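You operate a simulated robot arm through the tools that you are given. There is no shell and no other tool. Be economical: measure what you need, move in short steps, check, and stop when the job is done.

You are at the controls of a simulated robot arm. One attempt, no reset.

TASK
Prime the plate reader's line from the wash bottle till CLEAR shows.
Fine: first the waste bottle in the grey holder and the wash bottle in the blue one; press Prime, watch, then press Stop before the waste overflows; the other bottle stays. Set down upright: waste bottle, what you pick out.

Only the result counts: the job must be done as asked and must still hold three seconds after the hand-in. Knocking over, shifting, dropping, spilling or breaking anything else fails it.

THE ROBOT
A 7-joint arm with a two-finger parallel gripper on a trunk, on a base that drives. Base frame: it is fixed to the floor where the robot stands at the start and does not move with it; the origin is under the middle of the robot, x ahead of it, y to its left, z up; the surface under the hand at the start is at about z = 92. Units: cm, rad, N and s.
With the tool pointing down near the work surface it reaches from about 34 to 76 cm from the robot's upright axis, wherever it stands. Its first joint turns from -2.007 to 2.007 rad. Places, roughly: blue bottle holder [50, -20, 90]; gain dial [50, -100, 100]; grey bottle holder [60, -20, 90]; heat dial [50, -120, 100]; lamp switch [40, -130, 100]; plate reader [80, -60, 120]; prime key [40, -110, 100]; reader screen [80, -120, 110]; reader switch [40, -140, 100]; run key [40, -110, 100]; stop key [40, -120, 100]; tray key [40, -100, 100]. Payload 3.91 kg.
Tool frame: the origin (TCP) lies between the finger pads and is the grasp point; the fingertips stand 3 cm ahead of it; z points along the fingers, y is the line along which they close. The gripper opens to 11 cm. The fingers are 2 cm wide and 1 cm thick; the gripper's body (4.8 by 11.2 cm) begins 5.5 cm behind the TCP.
Orientation is told as [roll, pitch, yaw] about the base's x, y, z axes, in that order, counted from this pose: with the fingers straight down and closing along the base's y, the tool's x points along the base's -x, its y along +y and its z along -z.

THE INTERFACE
- The arm moves only by the tool servo_tool. Its argument "series" is a list of rows, each an object (a shift or turn left out is 0, a gripper value left out holds the last) with "fingers": the gripper command, from -1 (fully open) to 1 (shut), values between in proportion; "travel": the shift along the tool's x, y, z in cm, a list of three; "dr": the turn, a rotation vector about the tool's x, y, z in degrees, a list of three. In form: [{"fingers": fingers, "travel": [tx, ty, tz], "dr": [rx, ry, rz]}, ...]. A call has 1 to 12 rows; each row shifts and turns the commanded pose from where the row before left it, along the tool's axes as they then stand. Rows are played at 5 a second. More than 5 cm and 0.15 rad between two rows, or a gripper value outside its range, and nothing of the call is played. Where a pose cannot be reached the arm comes as near as it can. A force on the tool above 40 N (or 10 N above the force at the start of the call, whichever is more), or a blocked arm, ends the call early, and 0.2 s more pass. The fingers move at their own pace (about 10.8 cm/s each) and stop on an object; they squeeze with about 26 N. The grip force told is the motor's: it shows also when the fingers shut on nothing. Time passes only in rows, and 0.2 s behind the last, so rows that do not move let the fingers close. The reply holds the time, the measured pose of the TCP, the force on the tool along the base axes, the opening and the grip force, in the units named above and with some noise, with the torque about the TCP (base axes, N m) and any sound that the robot's microphone picked up, and new pictures: "pictures" is both (left out), scene, wrist or none.
- Cameras (640 x 400 px; columns grow to the right, rows downward): "scene" is now at [0.58, 14.81, 167.77]; the picture's right is [0.05, -1.00, 0.00], its down [-0.74, -0.03, -0.67] and it looks along [0.67, 0.03, -0.74] (base axes); focal length 249 px, centre (320, 200). "wrist" rides on the gripper at [7.2, 1.7, -10.3] in the tool frame; the picture's right is [-0.23, 0.97, 0.00], its down [-0.76, -0.18, -0.62] and it looks along [-0.61, -0.14, 0.78] (tool axes); focal length 222 px, centre (320, 200). There is no depth. A picture from a camera that has moved, and an enlarged one, comes with that camera's place and axes in the base frame and with its lens. The place of the scene camera against the robot may be out by one fixed shift of up to 2.5 cm in any direction.
- raise_lower(by): slides the trunk up (or, below 0, down) by that many cm; the arm and the scene camera ride with it, the base frame stays. It gives what a move gives, with no picture.
- drive_base(legs): drives the robot by 1 to 6 legs, each [ahead, turn to the left] in cm and rad, along the robot's own axes; the way and the turn of a leg run together, so that a leg with both is an arc; at most 150 cm and 3.142 rad a leg. The arm and the cameras ride along, it lands a little off, and it stops where it bumps. It gives what a move gives, and a new picture of the scene camera.
- pan_tilt(pan, tilt): turns the head with the scene camera to pan (to the left, within 2.705 rad either way) and tilt (down, from -0.506 to 1.204), counted from straight ahead of the robot. It gives what a move gives, and a new picture of the scene camera.
- close_up(camera, box): a new picture of the part [left, top, right, bottom] of that camera's present view, enlarged. No time passes.
- sign_off(): hands the job in; it is judged then, once.

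Work in short steps. Places have to be worked out from the pictures, the camera data and where the tool is seen: move nearer, look again, correct. Check each grasp and each placing, and mend what went wrong. You have 120 turns and 260 pictures in all, those below and enlarged ones among them. Open the gripper and draw the arm clear of the work before you hand the job in, unless the task says otherwise; then end with one line.

The tools are called after "Call:" as name(argument=value, ...) on one line, values as JSON. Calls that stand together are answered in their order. servo_tool: Moves the arm, as the interface text tells. Its arguments: {"type":"object","properties":{"series":{"type":"array"},"pictures":{"type":"string","enum":["both","scene","wrist","none"]}},"required":["series"]} The other tools are called the same way: raise_lower (by) slides the trunk up or down; drive_base (legs) drives the base; pan_tilt (pan, tilt) turns the head that bears the scene camera; close_up (camera, box) takes an enlarged picture of a part of a camera's view; sign_off () hands the job in.

At the start:

```text
clock: 0.0
ee_pos: [48.73, 3.16, 120.55]
ee_rot: [0.0, 0.0, -0.003]
force: [0.7, 0.2, -0.4]
ft_torque: [-0.04, -0.01, 0.02]
grip_width: 10.98
grasp_force: 0.0
trunk travel left (down, up): [-80.0, 19.0]
robot x, y, heading: [0.15, -0.53, -0.005]
head pan, tilt: [0.047, 0.836]
```

scene: 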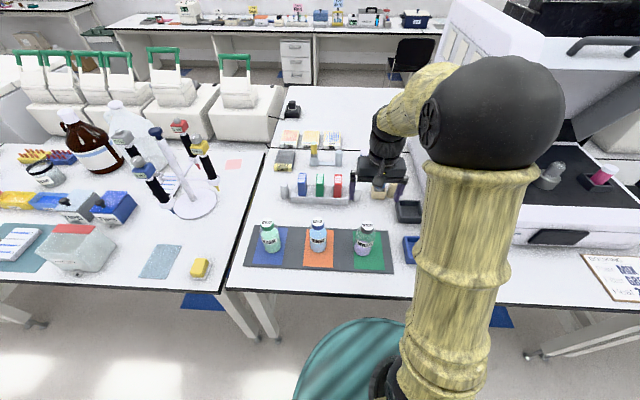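
wrist: 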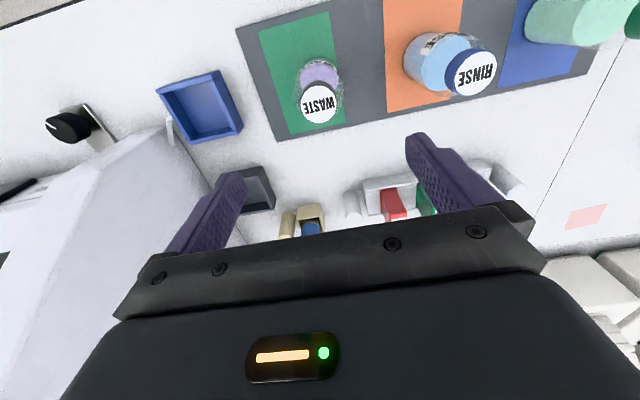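

The tray shows three bottles and two holders (blue, dark). I enlarge to read labels.

Call:
close_up(camera="scene", box=[230, 190, 430, 315])

Call:
close_up(camera="wrist", box=[40, 0, 640, 260])

Call:
pan_tilt(pan=-0.9, tilt=0.6)

```text
3.20 times, centred on (330, 252) of scene
camera zoom: at [0.58, 14.81, 167.77], right [0.05, -1.0, 0.0], down [-0.74, -0.03, -0.67], along [0.67, 0.03, -0.74], focal length 796 px, centre (288, 32)
```

zoom: 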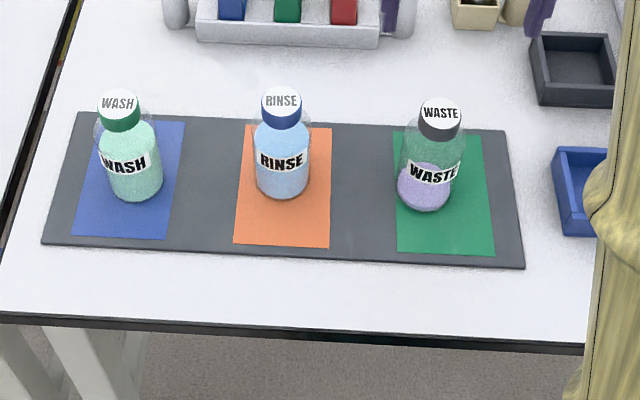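

```text
1.07 times, centred on (340, 130) of wrist (not enlarged: the box is as wide or as high as the picture)
camera zoom: at [41.36, 4.75, 130.84], right [0.23, 0.97, 0.0], down [0.76, -0.18, 0.62], along [0.61, -0.14, -0.78], focal length 237 px, centre (299, 275)
```

zoom: 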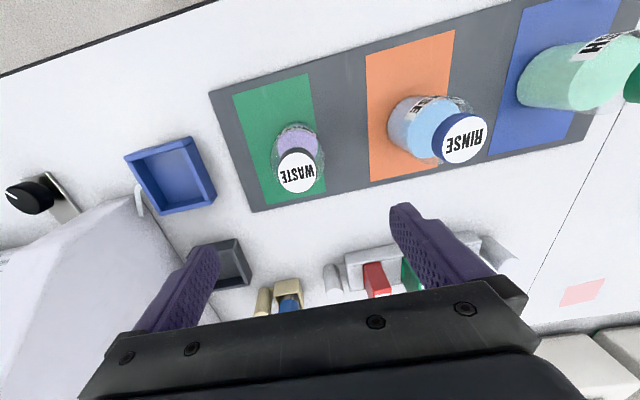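

```text
clock: 1.2
ee_pos: [48.68, 2.92, 120.52]
ee_rot: [0.001, 0.0, -0.004]
force: [0.6, 0.2, 0.5]
ft_torque: [0.02, -0.03, 0.01]
grip_width: 11.0
grasp_force: 0.0
trunk travel left (down, up): [-80.0, 19.0]
robot x, y, heading: [0.36, 0.28, 0.002]
head pan, tilt: [-0.901, 0.6]
camera scene: at [-1.81, 7.53, 169.74], right [-0.78, -0.62, 0.0], down [-0.35, 0.44, -0.82], along [0.51, -0.65, -0.57], focal length 249 px, centre (320, 200)
```

scene: 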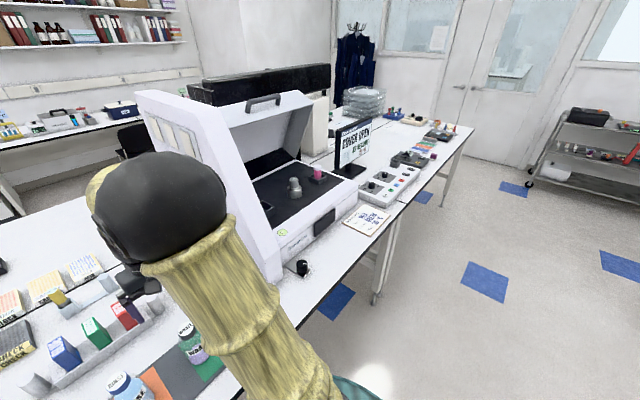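

The screen shows something like "COVER OPEN" and the panel lies beyond. I zoom into those.

Call:
close_up(camera="scene", box=[320, 110, 400, 160])

Call:
close_up(camera="scene", box=[330, 130, 458, 240])

Call:
close_up(camera="scene", box=[130, 80, 350, 290])

```text
8.00 times, centred on (360, 135) of scene
camera zoom: at [-1.81, 7.53, 169.74], right [-0.78, -0.62, 0.0], down [-0.35, 0.44, -0.82], along [0.51, -0.65, -0.57], focal length 1991 px, centre (0, 720)
```

zoom: 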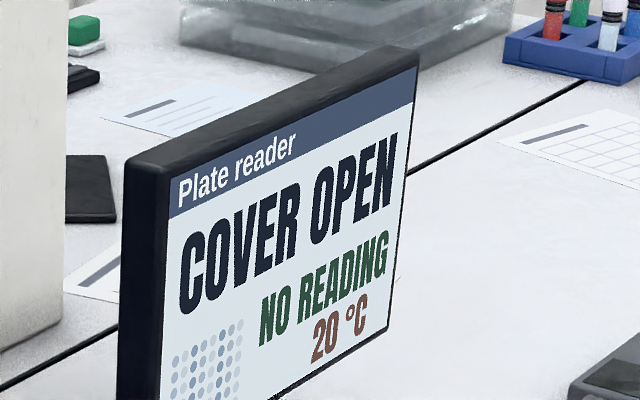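

```text
3.64 times, centred on (394, 185) of scene
camera zoom: at [-1.81, 7.53, 169.74], right [-0.78, -0.62, 0.0], down [-0.35, 0.44, -0.82], along [0.51, -0.65, -0.57], focal length 905 px, centre (51, 254)
```

zoom: 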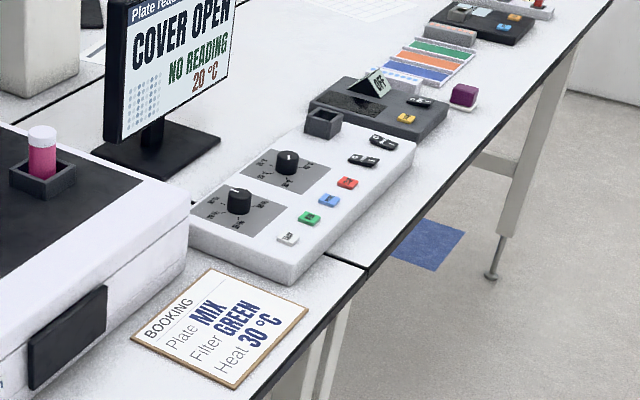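

```text
1.90 times, centred on (240, 185) of scene
camera zoom: at [-1.81, 7.53, 169.74], right [-0.78, -0.62, 0.0], down [-0.35, 0.44, -0.82], along [0.51, -0.65, -0.57], focal length 474 px, centre (472, 229)
```

zoom: 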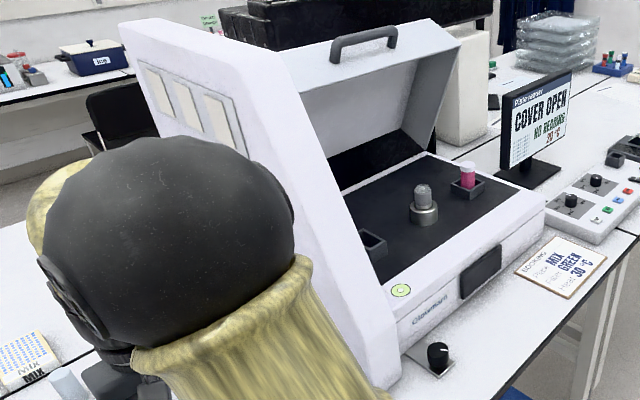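

Waste bottle sits about (48.3, 3.1), top near z 105; holders: blue near (48,-17), grey near (66,-15) close to the reader wall. I turn the hand 90° so fingers close along x and the body is thin towards the reader, and point the head to the work.

Call:
servo_tool(series=[{"fingers": -1, "dr": [0, 0, 7.5]}, {"dr": [0, 0, 7.5]}, {"dr": [0, 0, 7.5]}, {"dr": [0, 0, 7.5]}, {"dr": [0, 0, 7.5]}, {"dr": [0, 0, 7.5]}, {"dr": [0, 0, 7.5]}, {"dr": [0, 0, 7.5]}, {"dr": [0, 0, 7.5]}, {"dr": [0, 0, 7.5]}, {"dr": [0, 0, 7.5]}, {"dr": [0, 0, 7.5]}], pictures="wrist")

Call:
pan_tilt(pan=-0.15, tilt=0.85)

```text
clock: 3.8
ee_pos: [48.79, 3.03, 120.5]
ee_rot: [0.0, 0.0, -1.577]
force: [0.0, -0.7, 0.1]
ft_torque: [0.0, 0.0, 0.03]
grip_width: 11.03
grasp_force: 0.2
trunk travel left (down, up): [-80.0, 19.0]
robot x, y, heading: [0.3, -0.13, -0.003]
head pan, tilt: [-0.901, 0.6]
camera wrist: at [50.3, 10.26, 130.85], right [0.97, -0.23, 0.0], down [-0.18, -0.76, 0.62], along [-0.15, -0.61, -0.78], focal length 222 px, centre (320, 200)
```

wrist: 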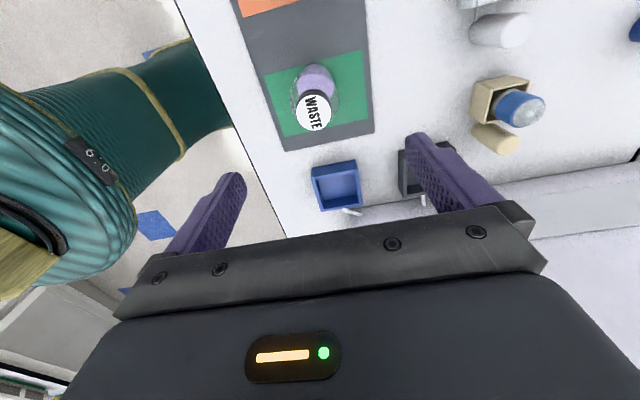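

```text
clock: 4.9
ee_pos: [48.65, 3.02, 120.59]
ee_rot: [-0.001, 0.0, -1.575]
force: [-0.2, -0.3, 0.1]
ft_torque: [0.0, 0.03, -0.01]
grip_width: 11.02
grasp_force: 0.0
trunk travel left (down, up): [-80.0, 19.0]
robot x, y, heading: [0.08, -0.16, 0.003]
head pan, tilt: [-0.15, 0.85]
camera scene: at [0.42, 13.27, 167.66], right [-0.15, -0.99, 0.0], down [-0.74, 0.11, -0.66], along [0.65, -0.1, -0.75], focal length 249 px, centre (320, 200)
```

scene: 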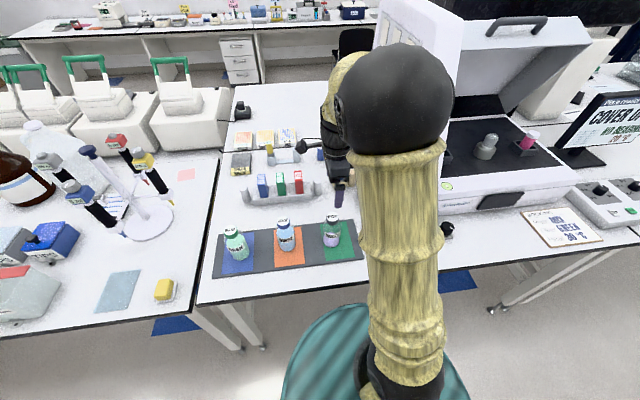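

Triangulating, the waste cap is about (47.8, 3.2, 107). I enlarge the bottle to see its shoulder height.

Call:
close_up(camera="scene", box=[210, 205, 370, 305])

Call:
close_up(camera="wrist", box=[240, 40, 480, 220])

```text
4.00 times, centred on (290, 255) of scene
camera zoom: at [0.42, 13.27, 167.66], right [-0.15, -0.99, 0.0], down [-0.74, 0.11, -0.66], along [0.65, -0.1, -0.75], focal length 995 px, centre (440, -20)
```

zoom: 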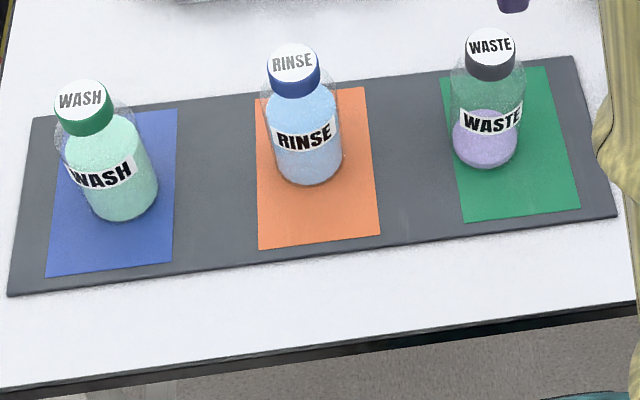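

```text
2.22 times, centred on (360, 130) of wrist
camera zoom: at [50.28, 10.25, 130.87], right [0.97, -0.23, 0.0], down [-0.18, -0.76, 0.62], along [-0.14, -0.61, -0.78], focal length 494 px, centre (231, 356)
```

zoom: 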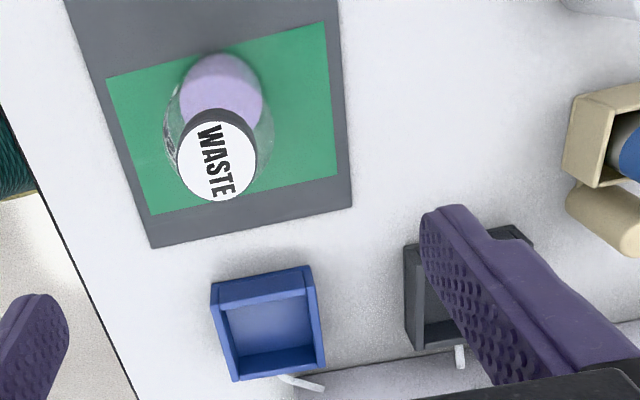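

Cap ~4 cm wide, body ~6.4 cm. I lower over the waste bottle so the fingers straddle the cap (TCP ~z 106) and check.

Call:
servo_tool(series=[{"travel": [0.1, -0.9, 2]}, {"travel": [0, 0, 3]}, {"travel": [0, 0, 3]}, {"travel": [0, 0, 3]}, {"travel": [0, 0, 2]}, {"travel": [0, 0, 1]}])

```text
clock: 6.3
ee_pos: [47.59, 3.14, 106.49]
ee_rot: [0.0, 0.002, -1.574]
force: [-0.2, -0.3, -0.1]
ft_torque: [0.01, 0.02, -0.01]
grip_width: 11.0
grasp_force: 0.1
trunk travel left (down, up): [-80.0, 19.0]
robot x, y, heading: [0.23, 0.18, 0.001]
head pan, tilt: [-0.15, 0.85]
camera scene: at [0.46, 13.3, 167.65], right [-0.15, -0.99, 0.0], down [-0.74, 0.11, -0.66], along [0.65, -0.1, -0.75], focal length 249 px, centre (320, 200)
camera wrist: at [49.25, 10.41, 116.81], right [0.97, -0.23, 0.0], down [-0.18, -0.76, 0.62], along [-0.14, -0.61, -0.78], focal length 222 px, centre (320, 200)
```

scene: 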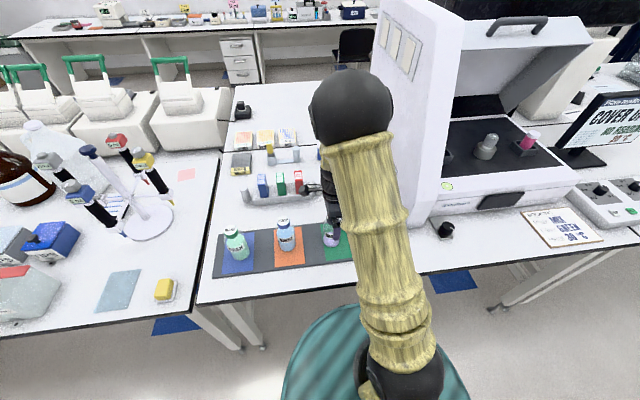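
wrist: 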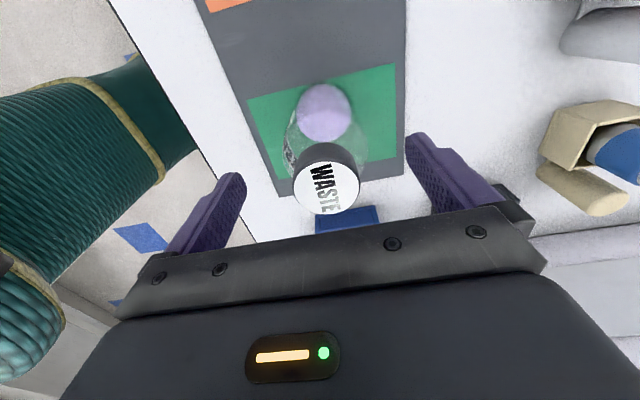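

Lid is at about (47.9, 3.0, 106.3), between the fingers. I lower 1.2 cm, nudge, and close on it.

Call:
servo_tool(series=[{"travel": [-0.1, 0.3, 0.6]}, {"travel": [0, 0, 0.6]}, {"fingers": 1}, {}, {}, {}])

```text
clock: 7.7
ee_pos: [47.89, 3.14, 105.43]
ee_rot: [-0.001, 0.0, -1.575]
force: [-0.5, -0.1, 1.5]
ft_torque: [0.05, -0.08, -0.01]
grip_width: 6.07
grasp_force: 25.7
trunk travel left (down, up): [-80.0, 19.0]
robot x, y, heading: [0.01, -0.44, 0.001]
head pan, tilt: [-0.15, 0.85]
camera scene: at [0.43, 13.29, 167.65], right [-0.15, -0.99, 0.0], down [-0.74, 0.11, -0.66], along [0.65, -0.1, -0.75], focal length 249 px, centre (320, 200)
camera wrist: at [49.63, 10.38, 115.64], right [0.97, -0.23, 0.0], down [-0.18, -0.76, 0.62], along [-0.14, -0.61, -0.78], focal length 222 px, centre (320, 200)
```

scene: 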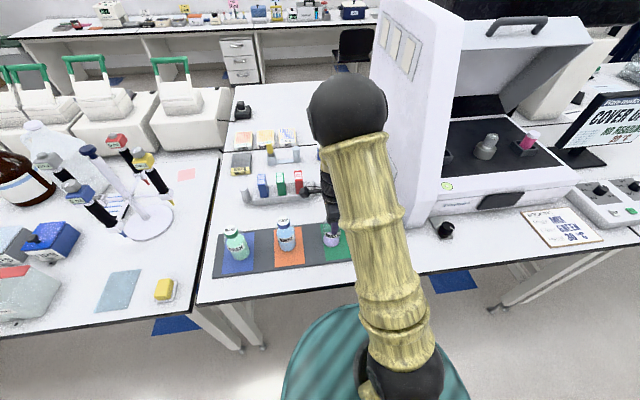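
wrist: 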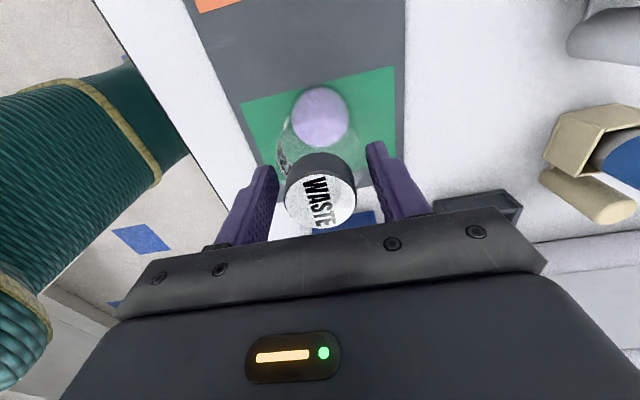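

The fingers stopped at 6.07 cm: they hold the body's top only at the tips. I open, go 2.4 cm deeper (palm still clear of the lid) and grip the body properly.

Call:
servo_tool(series=[{"fingers": -0.6}, {}, {"travel": [0, 0, 1.2]}, {"travel": [0, 0, 1.2]}, {"fingers": 1}, {}, {}, {}], pictures="wrist")

```text
clock: 9.5
ee_pos: [48.13, 3.02, 102.91]
ee_rot: [-0.001, 0.0, -1.575]
force: [-0.2, 0.9, -0.4]
ft_torque: [0.02, 0.01, -0.02]
grip_width: 6.11
grasp_force: 25.7
trunk travel left (down, up): [-80.0, 19.0]
robot x, y, heading: [0.12, -0.13, 0.006]
head pan, tilt: [-0.15, 0.85]
camera wrist: at [49.75, 10.24, 113.16], right [0.97, -0.23, 0.0], down [-0.18, -0.76, 0.62], along [-0.14, -0.61, -0.78], focal length 222 px, centre (320, 200)
```

wrist: 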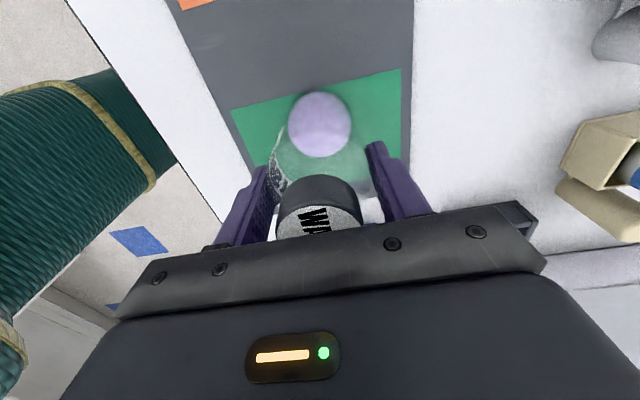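

Same width, so it's the straight body; held well. Lift gently.

Call:
servo_tool(series=[{"travel": [0, 0, -1]}, {"travel": [0, 0, -2]}, {"travel": [0, 0, -3]}, {"travel": [0, 0, -3]}, {"travel": [0, 0, -2]}, {"travel": [0, 0, -1]}, {}])

```text
clock: 11.1
ee_pos: [48.03, 2.93, 115.02]
ee_rot: [0.0, -0.002, -1.575]
force: [0.0, 0.0, -1.5]
ft_torque: [0.01, 0.01, 0.01]
grip_width: 6.11
grasp_force: 26.4
trunk travel left (down, up): [-80.0, 19.0]
robot x, y, heading: [0.13, -0.03, -0.002]
head pan, tilt: [-0.15, 0.85]
camera scene: at [0.43, 13.29, 167.65], right [-0.15, -0.99, 0.0], down [-0.74, 0.11, -0.66], along [0.65, -0.1, -0.75], focal length 249 px, centre (320, 200)
camera wrist: at [49.65, 10.19, 125.3], right [0.97, -0.23, 0.0], down [-0.18, -0.76, 0.62], along [-0.14, -0.61, -0.78], focal length 222 px, centre (320, 200)
```

scene: 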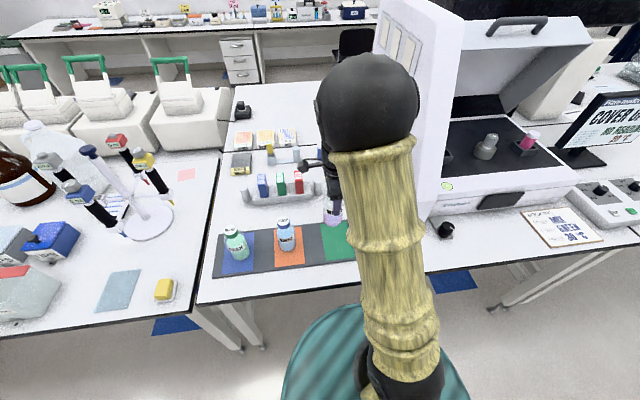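
wrist: 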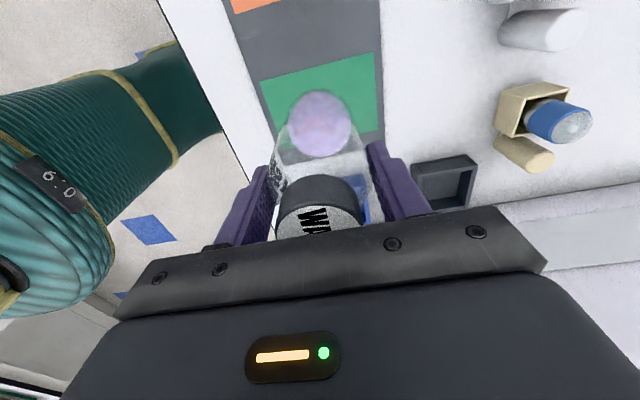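

Held. I measure the grey holder, now visible beside the finger.

Call:
close_up(camera="wrist", box=[320, 100, 560, 250])

```text
2.67 times, centred on (440, 175) of wrist
camera zoom: at [49.65, 10.19, 125.3], right [0.97, -0.23, 0.0], down [-0.18, -0.76, 0.62], along [-0.14, -0.61, -0.78], focal length 592 px, centre (0, 267)
```

zoom: 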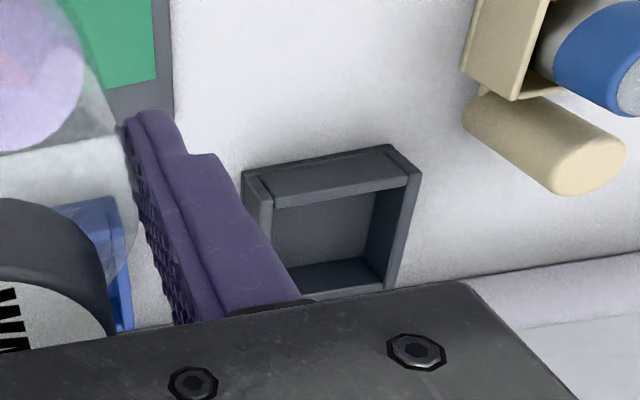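

Grey holder: outer about x 60.5–69.2, y -12 to -21, rim z≈95.7; centre ≈(64.9,-16.4). I carry the bottle most of the way and look again.

Call:
servo_tool(series=[{"travel": [-1, 2, 0]}, {"travel": [-1, 3, 0]}, {"travel": [-1, 4, 0]}, {"travel": [-1, 4, 0]}, {"travel": [-1, 2.5, 0]}, {"travel": [-2, 1, 0]}, {"travel": [-2, 0, 0]}, {"travel": [-1, 0, 0]}, {}])

```text
clock: 13.1
ee_pos: [64.66, -7.13, 114.95]
ee_rot: [0.001, 0.0, -1.574]
force: [0.6, 0.1, -1.7]
ft_torque: [0.0, 0.03, -0.02]
grip_width: 6.12
grasp_force: 26.1
trunk travel left (down, up): [-80.0, 19.0]
robot x, y, heading: [0.24, 0.3, 0.001]
head pan, tilt: [-0.15, 0.85]
camera scene: at [0.44, 13.29, 167.65], right [-0.15, -0.99, 0.0], down [-0.74, 0.11, -0.66], along [0.65, -0.1, -0.75], focal length 249 px, centre (320, 200)
camera wrist: at [66.19, 0.21, 125.28], right [0.97, -0.23, 0.0], down [-0.18, -0.76, 0.62], along [-0.14, -0.61, -0.78], focal length 222 px, centre (320, 200)
```

scene: 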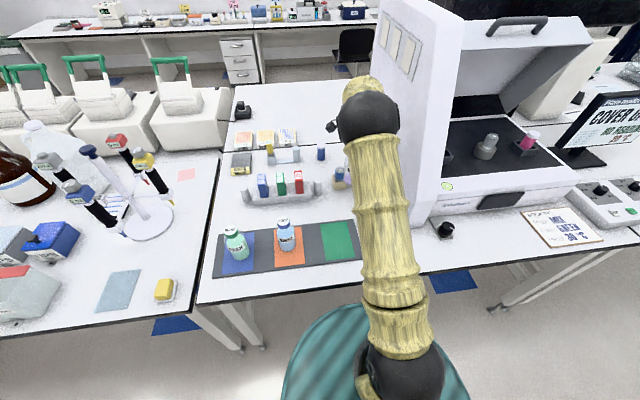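
wrist: 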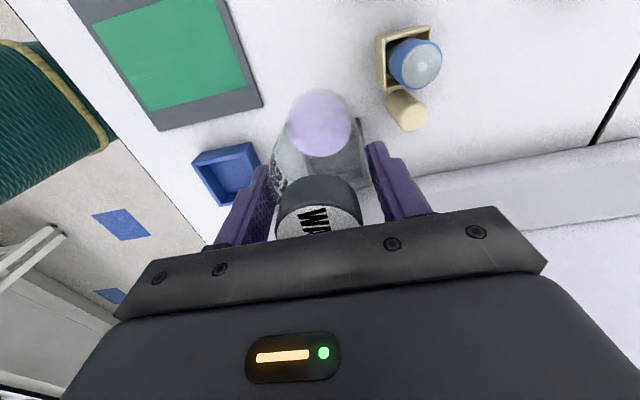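

Zoom for both holders from here.

Call:
close_up(camera="wrist", box=[170, 70, 490, 270])

```text
2.00 times, centred on (330, 170) of wrist
camera zoom: at [66.19, 0.21, 125.28], right [0.97, -0.23, 0.0], down [-0.18, -0.76, 0.62], along [-0.14, -0.61, -0.78], focal length 444 px, centre (300, 260)
```

zoom: 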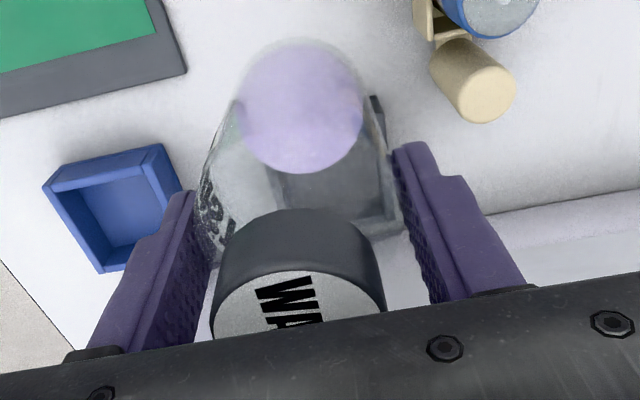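

Centre confirmed at about (64.9, -16.6). I move over it and lower to just above the rim.

Call:
servo_tool(series=[{"travel": [-2, 0.2, 0]}, {"travel": [-3, 0, 0]}, {"travel": [-3, 0, 0]}, {"travel": [-1.4, 0, 1]}, {"travel": [0, 0, 3]}, {"travel": [0, 0, 2.5]}, {"travel": [0, 0, 1]}, {}])

```text
clock: 14.9
ee_pos: [64.7, -16.42, 107.63]
ee_rot: [0.001, 0.0, -1.575]
force: [0.4, -0.4, -0.9]
ft_torque: [-0.01, -0.01, 0.03]
grip_width: 6.15
grasp_force: 26.5
trunk travel left (down, up): [-80.0, 19.0]
robot x, y, heading: [-0.07, -0.34, 0.0]
head pan, tilt: [-0.15, 0.85]
camera scene: at [0.44, 13.27, 167.65], right [-0.15, -0.99, 0.0], down [-0.74, 0.11, -0.66], along [0.65, -0.1, -0.75], focal length 249 px, centre (320, 200)
camera wrist: at [66.39, -9.14, 117.83], right [0.97, -0.23, 0.0], down [-0.18, -0.76, 0.62], along [-0.14, -0.61, -0.78], focal length 222 px, centre (320, 200)
```

scene: 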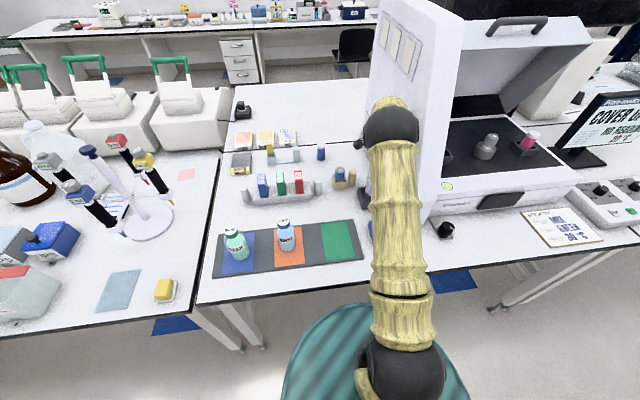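
wrist: 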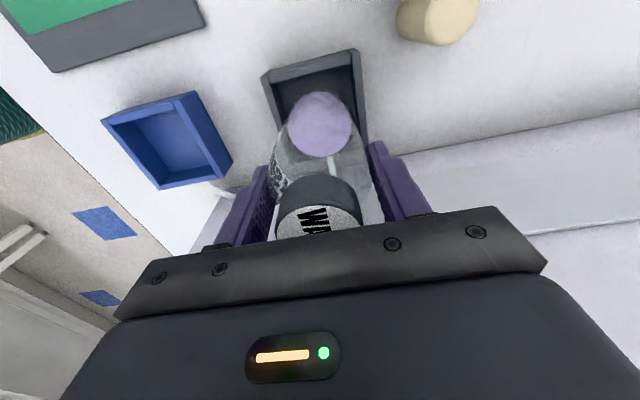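

Call:
close_up(camera="wrist", box=[80, 30, 400, 230])

```text
2.00 times, centred on (240, 130) of wrist
camera zoom: at [66.39, -9.14, 117.83], right [0.97, -0.23, 0.0], down [-0.18, -0.76, 0.62], along [-0.14, -0.61, -0.78], focal length 444 px, centre (480, 340)
```

zoom: 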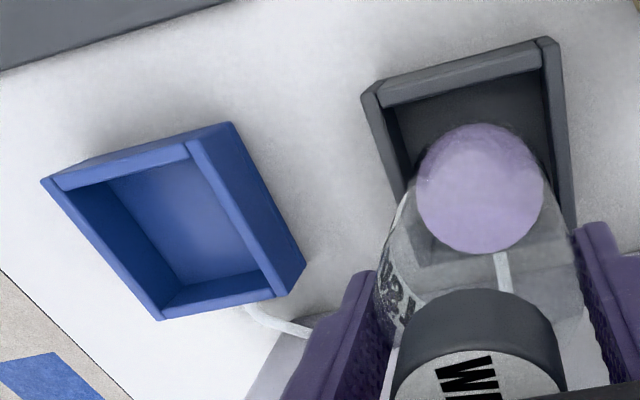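

Refined centres: grey (64.75, -16.0), blue (47.8, -16.05). Bottle base is at (64.8,-16.4), so I shift +0.35 in y and lower to near contact.

Call:
servo_tool(series=[{"travel": [0.35, 0, 0]}, {"travel": [0, 0, 1.2]}, {"travel": [0, 0, 1.2]}, {"travel": [0, 0, 1]}, {"travel": [0, 0, 0.5]}, {}], pictures="wrist")

```text
clock: 16.3
ee_pos: [64.8, -16.07, 103.51]
ee_rot: [0.001, 0.0, -1.576]
force: [-0.5, 0.3, -0.8]
ft_torque: [-0.03, 0.01, -0.02]
grip_width: 6.13
grasp_force: 25.9
trunk travel left (down, up): [-80.0, 19.0]
robot x, y, heading: [-0.08, -0.25, -0.002]
head pan, tilt: [-0.15, 0.85]
camera wrist: at [66.36, -8.73, 113.75], right [0.97, -0.23, 0.0], down [-0.18, -0.76, 0.62], along [-0.14, -0.61, -0.78], focal length 222 px, centre (320, 200)
```

wrist: 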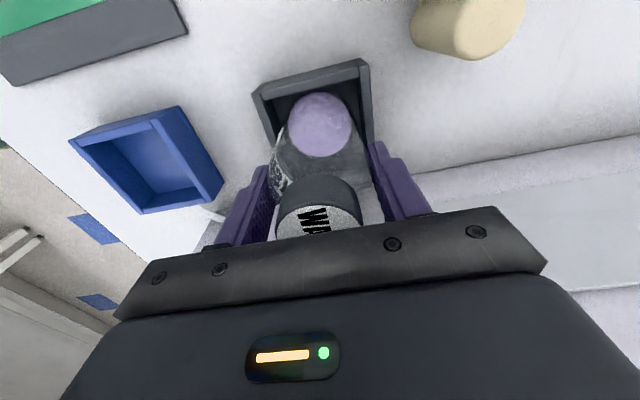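

No contact yet and the base is inside the walls. I creep down until the force shows contact.

Call:
servo_tool(series=[{"travel": [0, 0, 0.2]}, {"travel": [0, 0, 0.2]}, {"travel": [0, 0, 0.2]}, {"travel": [0, 0, 0.2]}, {}], pictures="wrist")

```text
clock: 17.5
ee_pos: [64.7, -16.12, 103.11]
ee_rot: [0.005, -0.003, -1.574]
force: [3.6, 1.4, 22.4]
ft_torque: [0.31, 0.29, -0.07]
grip_width: 6.1
grasp_force: 26.2
trunk travel left (down, up): [-80.0, 19.0]
robot x, y, heading: [0.07, 0.05, -0.002]
head pan, tilt: [-0.15, 0.85]
camera wrist: at [66.26, -8.74, 113.34], right [0.97, -0.23, 0.01], down [-0.18, -0.76, 0.62], along [-0.14, -0.61, -0.78], focal length 222 px, centre (320, 200)
```

wrist: 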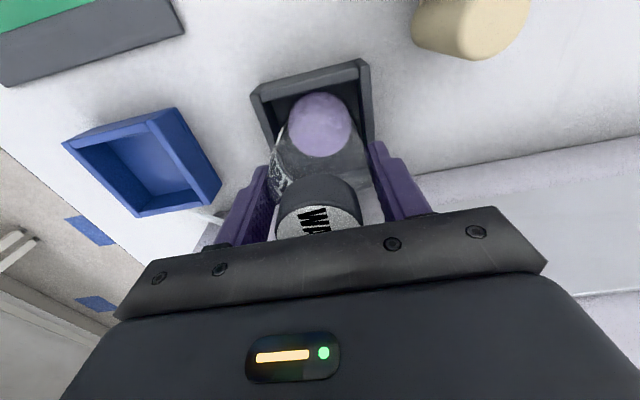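

Contact at TCP 103.1 matches the holder floor. I relax the press, open and rise.

Call:
servo_tool(series=[{"travel": [0, 0, -0.4]}, {"fingers": -0.5}, {}, {"travel": [0, 0, -1]}, {"travel": [0, 0, -2.5]}, {"travel": [0, 0, -4]}, {"travel": [0, 0, -4]}], pictures="wrist")

```text
clock: 19.1
ee_pos: [64.84, -16.04, 114.69]
ee_rot: [0.0, 0.0, -1.575]
force: [0.5, -0.2, 0.3]
ft_torque: [-0.03, -0.01, -0.02]
grip_width: 8.25
grasp_force: 0.1
trunk travel left (down, up): [-80.0, 19.0]
robot x, y, heading: [-0.22, -0.31, 0.001]
head pan, tilt: [-0.15, 0.85]
camera wrist: at [66.51, -8.75, 125.02], right [0.97, -0.23, 0.0], down [-0.18, -0.76, 0.62], along [-0.14, -0.61, -0.78], focal length 222 px, centre (320, 200)
```

wrist: 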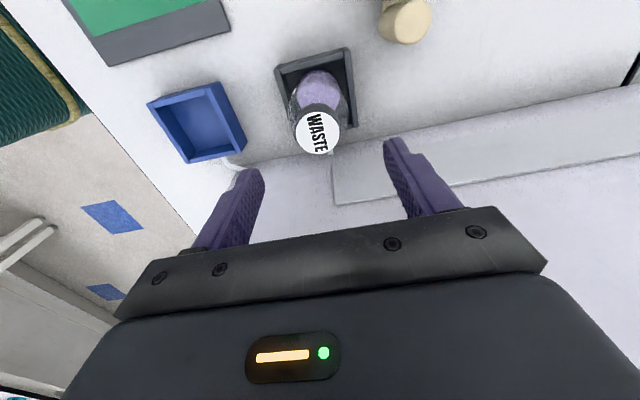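

Waste bottle stands upright in the grey holder. Now I travel to the wash bottle, estimated near (48, 33.8), stopping a bit short.

Call:
servo_tool(series=[{"fingers": -1, "travel": [2, -0.5, -2]}, {"travel": [4, -1.4, -2]}, {"travel": [4.4, -1.5, -1]}, {"travel": [4.4, -1.5, 0]}, {"travel": [4.4, -1.5, 0]}, {"travel": [4.4, -1.5, 0]}, {"travel": [4.4, -1.5, 0]}, {"travel": [4.4, -1.5, 0]}, {"travel": [4.4, -1.5, 0]}, {"travel": [4.4, -1.5, 0]}, {"travel": [4.4, -1.5, 0]}, {"travel": [4, -1.2, 0]}])

```text
clock: 21.7
ee_pos: [48.11, 33.46, 119.79]
ee_rot: [-0.001, 0.0, -1.572]
force: [-0.8, 0.1, 0.2]
ft_torque: [0.01, 0.02, -0.03]
grip_width: 11.0
grasp_force: 0.0
trunk travel left (down, up): [-80.0, 19.0]
robot x, y, heading: [0.05, -0.11, -0.002]
head pan, tilt: [-0.15, 0.85]
camera scene: at [0.4, 13.42, 167.64], right [-0.15, -0.99, 0.0], down [-0.74, 0.11, -0.66], along [0.65, -0.1, -0.75], focal length 249 px, centre (320, 200)
camera wrist: at [49.8, 40.86, 129.99], right [0.97, -0.23, 0.0], down [-0.18, -0.76, 0.62], along [-0.14, -0.61, -0.78], focal length 222 px, centre (320, 200)
```

scene: 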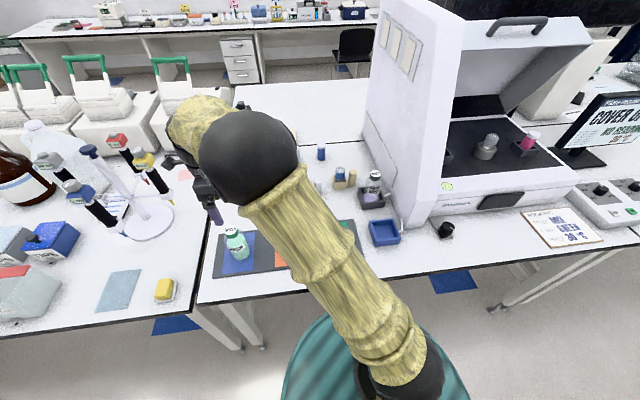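
wrist: 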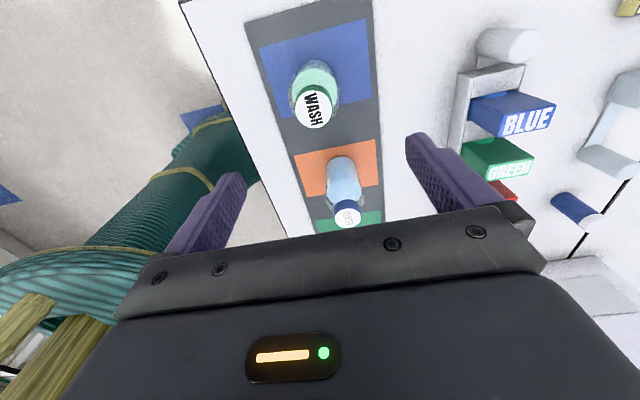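

Wash lid is near (47.8, 34.2). I lower to just around the lid and check.

Call:
servo_tool(series=[{"travel": [0.65, -0.2, 2]}, {"travel": [0, 0, 3]}, {"travel": [0, 0, 3]}, {"travel": [0, 0, 3]}, {"travel": [0, 0, 1.5]}, {}], pictures="wrist")

```text
clock: 23.1
ee_pos: [47.98, 34.13, 107.06]
ee_rot: [0.0, -0.001, -1.574]
force: [0.3, 0.0, 0.4]
ft_torque: [0.01, 0.01, 0.0]
grip_width: 11.01
grasp_force: 0.1
trunk travel left (down, up): [-80.0, 19.0]
robot x, y, heading: [0.39, -0.26, 0.001]
head pan, tilt: [-0.15, 0.85]
camera wrist: at [49.76, 41.37, 117.41], right [0.97, -0.23, 0.0], down [-0.18, -0.76, 0.62], along [-0.14, -0.61, -0.78], focal length 222 px, centre (320, 200)
```

wrist: 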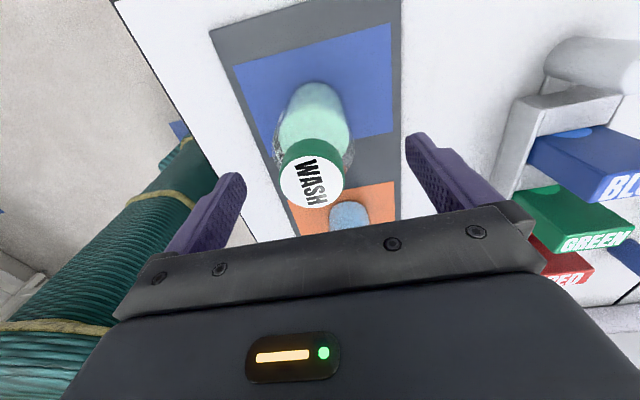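

Centred in y; x ≈47.6. I nudge, lower to 103 and grip.

Call:
servo_tool(series=[{"travel": [0, -0.35, 1]}, {"travel": [0, 0, 1.5]}, {"travel": [0, 0, 1.6]}, {"fingers": 1}, {}, {}, {}], pictures="wrist")

```text
clock: 24.7
ee_pos: [47.85, 34.15, 102.94]
ee_rot: [0.0, 0.001, -1.573]
force: [-0.3, -0.2, -0.2]
ft_torque: [0.03, 0.05, 0.0]
grip_width: 6.17
grasp_force: 26.1
trunk travel left (down, up): [-80.0, 19.0]
robot x, y, heading: [-0.11, -0.41, -0.004]
head pan, tilt: [-0.15, 0.85]
camera wrist: at [49.45, 41.4, 113.23], right [0.97, -0.23, 0.0], down [-0.18, -0.76, 0.62], along [-0.14, -0.61, -0.78], focal length 222 px, centre (320, 200)
```

wrist: 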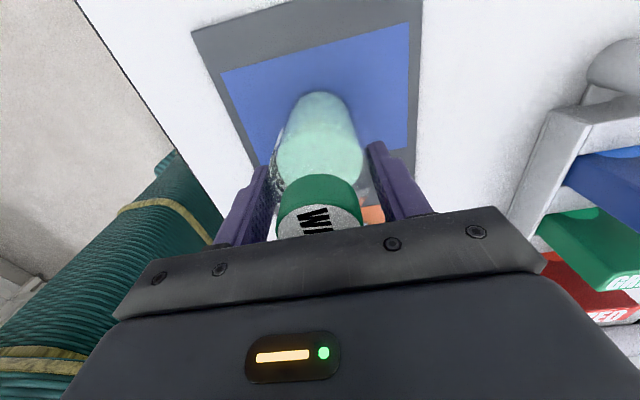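

Gripped (6.17 cm). Lift 18 cm so it clears the rinse bottle on the way.

Call:
servo_tool(series=[{"travel": [0, 0, -1]}, {"travel": [0, 0, -2]}, {"travel": [0, 0, -3]}, {"travel": [0, 0, -4]}, {"travel": [0, 0, -4]}, {"travel": [0, 0, -3]}, {"travel": [0, 0, -1]}, {}], pictures="scene")

```text
clock: 26.5
ee_pos: [47.75, 34.15, 121.23]
ee_rot: [-0.002, 0.0, -1.575]
force: [-0.2, -0.1, -4.2]
ft_torque: [-0.02, -0.04, -0.01]
grip_width: 6.15
grasp_force: 25.6
trunk travel left (down, up): [-80.0, 19.0]
robot x, y, heading: [-0.28, -0.09, 0.003]
head pan, tilt: [-0.15, 0.85]
camera scene: at [0.45, 13.31, 167.65], right [-0.15, -0.99, 0.0], down [-0.74, 0.11, -0.66], along [0.65, -0.1, -0.75], focal length 249 px, centre (320, 200)
```

scene: 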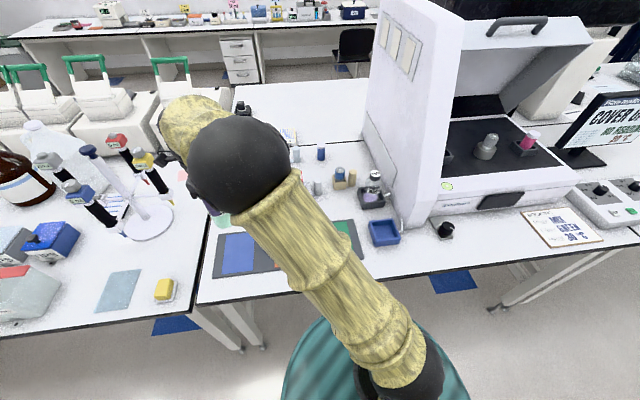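

Carry it across to above the blue holder.

Call:
servo_tool(series=[{"travel": [-2, 0, 0]}, {"travel": [-3.5, 0, 0]}, {"travel": [-4.5, 0, 0]}, {"travel": [-4.8, 0, 0]}, {"travel": [-4.8, 0, 0]}, {"travel": [-4.8, 0, 0]}, {"travel": [-4.8, 0, 0]}, {"travel": [-4.8, 0, 0]}, {"travel": [-4.8, 0, 0]}, {"travel": [-4.5, 0, 0]}, {"travel": [-3.5, 0, 0]}, {"travel": [-2, 0, 0]}], pictures="wrist")

```text
clock: 29.1
ee_pos: [47.7, -14.83, 121.08]
ee_rot: [-0.003, 0.003, -1.575]
force: [0.0, 0.1, -2.5]
ft_torque: [0.01, 0.01, 0.03]
grip_width: 6.16
grasp_force: 26.2
trunk travel left (down, up): [-80.0, 19.0]
robot x, y, heading: [0.25, -0.2, 0.001]
head pan, tilt: [-0.15, 0.85]
camera wrist: at [49.34, -7.51, 131.28], right [0.97, -0.23, 0.0], down [-0.18, -0.76, 0.62], along [-0.14, -0.61, -0.78], focal length 222 px, centre (320, 200)
```

wrist: 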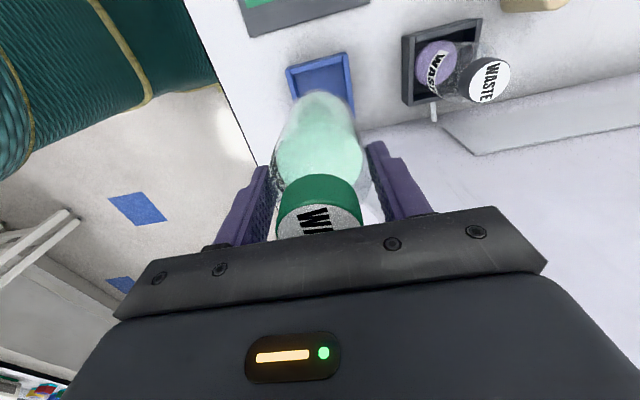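

Shift to (47.8,-16.05) and lower to just above the rim.

Call:
servo_tool(series=[{"travel": [-1.2, 0.1, 0]}, {"travel": [0, 0, 3]}, {"travel": [0, 0, 4]}, {"travel": [0, 0, 4]}, {"travel": [0, 0, 2]}, {"travel": [0, 0, 0.5]}, {}], pictures="none")

Call:
close_up(camera="wrist", box=[230, 30, 550, 230])

```text
clock: 30.7
ee_pos: [47.67, -15.75, 107.5]
ee_rot: [0.0, -0.001, -1.573]
force: [0.1, 1.2, -2.3]
ft_torque: [0.0, -0.04, -0.01]
grip_width: 6.14
grasp_force: 25.9
trunk travel left (down, up): [-80.0, 19.0]
robot x, y, heading: [-0.16, -0.09, -0.002]
head pan, tilt: [-0.15, 0.85]
```

```text
2.00 times, centred on (390, 130) of wrist
camera zoom: at [49.43, -8.5, 117.75], right [0.97, -0.23, 0.0], down [-0.18, -0.76, 0.62], along [-0.14, -0.61, -0.78], focal length 444 px, centre (180, 340)
```

zoom: 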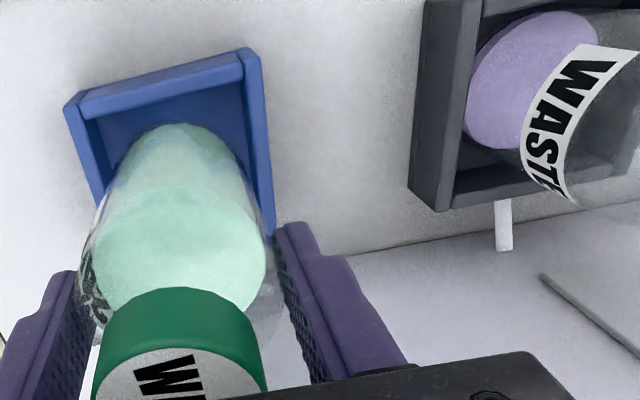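

Centre looks like (47.9,-15.9). Small nudge and lower in.

Call:
servo_tool(series=[{"travel": [-0.15, 0.15, 0]}, {"travel": [0, 0, 1.2]}, {"travel": [0, 0, 1.2]}, {"travel": [0, 0, 1]}, {"travel": [0, 0, 0.5]}, {"travel": [0, 0, 0.2]}, {"travel": [0, 0, 0.2]}, {}], pictures="wrist")

```text
clock: 32.5
ee_pos: [47.87, -16.09, 103.26]
ee_rot: [0.0, -0.001, -1.576]
force: [0.6, 0.5, -3.1]
ft_torque: [0.0, 0.0, -0.01]
grip_width: 6.16
grasp_force: 25.9
trunk travel left (down, up): [-80.0, 19.0]
robot x, y, heading: [-0.21, 0.4, -0.0]
head pan, tilt: [-0.15, 0.85]
camera wrist: at [49.52, -8.68, 113.53], right [0.97, -0.23, 0.0], down [-0.18, -0.76, 0.62], along [-0.14, -0.61, -0.78], focal length 222 px, centre (320, 200)
```

wrist: 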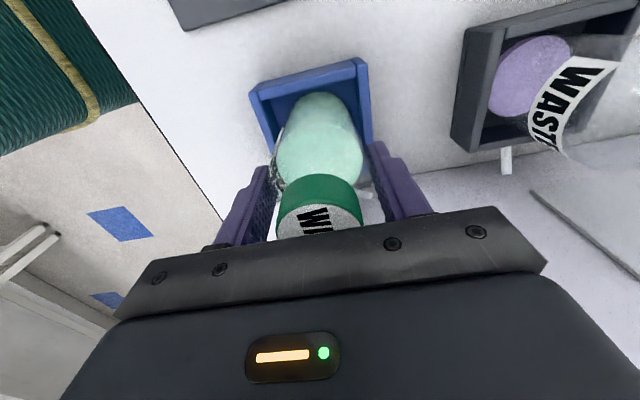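

In the holder, nearly at floor. Lower a touch to contact.

Call:
servo_tool(series=[{"travel": [0, 0, 0.2]}, {"travel": [0, 0, 0.15]}, {}], pictures="none")

```text
clock: 33.3
ee_pos: [47.86, -15.87, 103.14]
ee_rot: [0.005, -0.002, -1.573]
force: [2.5, 0.4, 24.0]
ft_torque: [0.0, 0.33, -0.02]
grip_width: 6.18
grasp_force: 25.9
trunk travel left (down, up): [-80.0, 19.0]
robot x, y, heading: [0.26, -0.14, -0.001]
head pan, tilt: [-0.15, 0.85]
```

Floor contact. Relax, release and rise.

Call:
servo_tool(series=[{"travel": [0, 0, -0.3]}, {"fingers": -0.5}, {}, {"travel": [0, 0, -1]}, {"travel": [0, 0, -2.5]}, {"travel": [0, 0, -4]}, {"travel": [0, 0, -5]}, {"travel": [0, 0, -5]}])

```text
clock: 35.1
ee_pos: [47.95, -16.0, 120.78]
ee_rot: [-0.001, 0.001, -1.577]
force: [0.5, 0.1, -1.2]
ft_torque: [-0.05, -0.02, -0.02]
grip_width: 8.23
grasp_force: 0.1
trunk travel left (down, up): [-80.0, 19.0]
robot x, y, heading: [0.08, 0.14, -0.001]
head pan, tilt: [-0.15, 0.85]
camera scene: at [0.32, 13.29, 167.65], right [-0.15, -0.99, 0.0], down [-0.74, 0.11, -0.66], along [0.65, -0.1, -0.75], focal length 249 px, centre (320, 200)
camera wrist: at [49.52, -8.76, 131.02], right [0.97, -0.23, 0.0], down [-0.18, -0.76, 0.62], along [-0.14, -0.61, -0.78], focal length 222 px, centre (320, 200)
```

scene: 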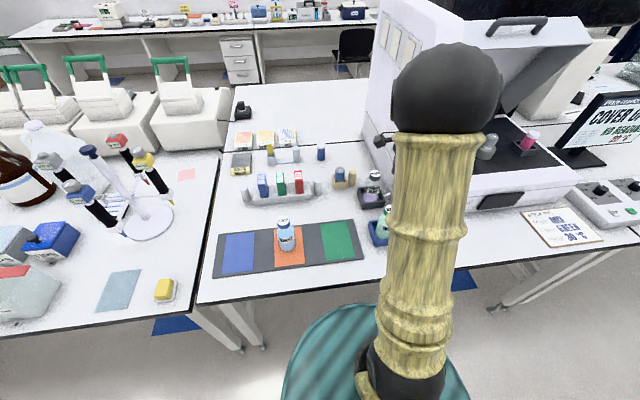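
wrist: 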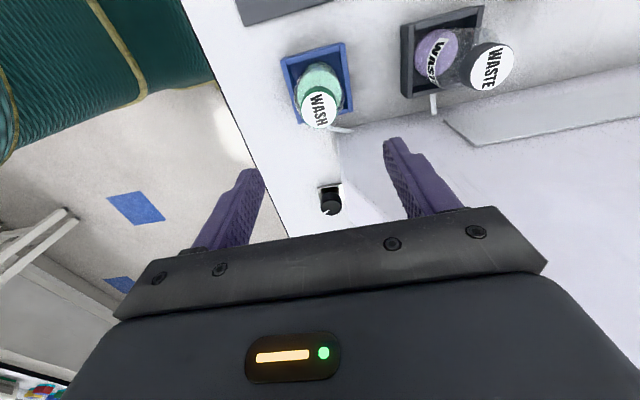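

Both bottles stand in their holders. Now I bring the arm to the middle and look behind before backing off the bench to drive to the panel.

Call:
servo_tool(series=[{"fingers": 1, "travel": [3, -1, -2]}, {"travel": [4, -1, -1]}, {"travel": [4, -1, 0]}, {"travel": [4, -1, 0]}, {"travel": [2, 0, 0]}, {}], pictures="none")

Call:
pan_tilt(pan=-2.3, tilt=0.6)

```text
clock: 36.5
ee_pos: [43.97, 0.91, 123.85]
ee_rot: [0.001, 0.001, -1.574]
force: [0.2, -0.3, -0.1]
ft_torque: [-0.01, 0.0, 0.03]
grip_width: 0.02
grasp_force: 25.2
trunk travel left (down, up): [-80.0, 19.0]
robot x, y, heading: [-0.03, 0.01, 0.002]
head pan, tilt: [-0.15, 0.85]
```

```text
clock: 38.6
ee_pos: [44.08, 0.98, 123.79]
ee_rot: [0.001, 0.0, -1.575]
force: [0.6, -0.1, -0.7]
ft_torque: [0.01, 0.0, 0.02]
grip_width: 0.02
grasp_force: 25.7
trunk travel left (down, up): [-80.0, 19.0]
robot x, y, heading: [0.01, 0.21, -0.0]
head pan, tilt: [-2.3, 0.6]
camera scene: at [-13.2, 7.86, 169.74], right [-0.75, 0.67, 0.0], down [0.38, 0.42, -0.83], along [-0.55, -0.62, -0.56], focal length 249 px, centre (320, 200)
```

scene: 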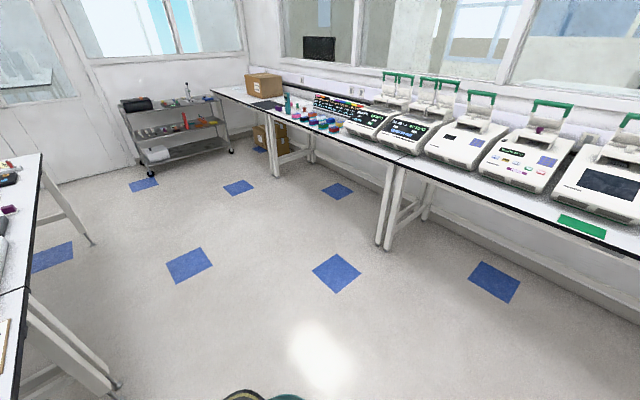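

Aisle behind is free (bench at about x -170). Back off 35, turn right, go 113, turn back.

Call:
drive_base(legs=[[-35, 0], [0, -1.5708], [111, 0], [0, 1.5708]])

Call:
pan_tilt(pan=0.0, tilt=0.6)

```text
clock: 58.3
ee_pos: [12.87, -108.48, 123.81]
ee_rot: [-0.001, -0.001, -1.552]
force: [-0.4, 0.5, -0.9]
ft_torque: [0.02, -0.02, 0.02]
grip_width: 0.01
grasp_force: 26.0
trunk travel left (down, up): [-80.0, 19.0]
robot x, y, heading: [-31.13, -110.57, 0.022]
head pan, tilt: [-2.3, 0.6]
camera scene: at [-44.4, -102.75, 169.74], right [-0.76, 0.65, 0.0], down [0.37, 0.43, -0.83], along [-0.54, -0.63, -0.56], focal length 249 px, centre (320, 200)
```

scene: 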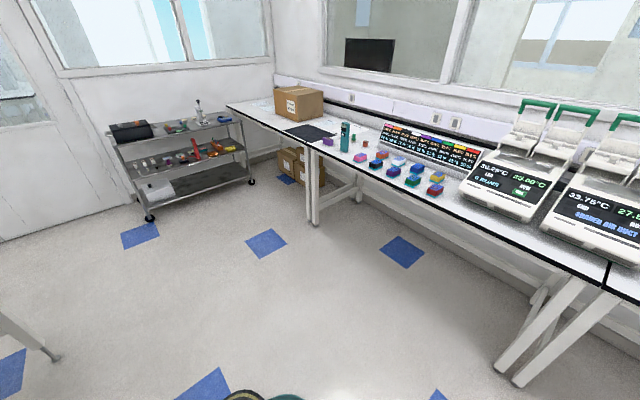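

```text
clock: 60.4
ee_pos: [12.87, -108.52, 123.69]
ee_rot: [-0.002, 0.001, -1.553]
force: [0.0, 0.4, 0.2]
ft_torque: [-0.01, -0.01, -0.01]
grip_width: 0.0
grasp_force: 26.4
trunk travel left (down, up): [-80.0, 19.0]
robot x, y, heading: [-30.99, -110.59, 0.02]
head pan, tilt: [0.0, 0.6]
camera scene: at [-29.81, -95.86, 169.74], right [0.02, -1.0, 0.0], down [-0.56, -0.01, -0.82], along [0.82, 0.02, -0.57], focal length 249 px, centre (320, 200)
```

scene: 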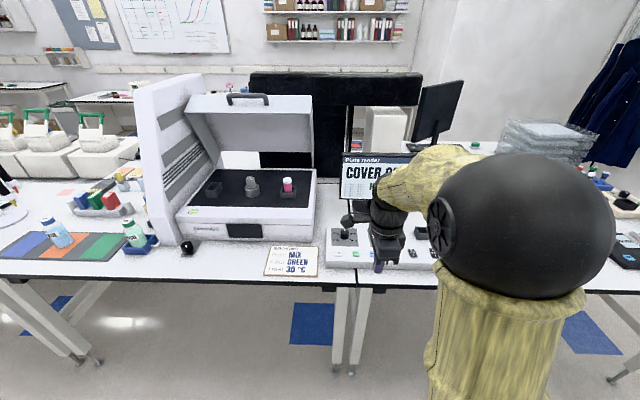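

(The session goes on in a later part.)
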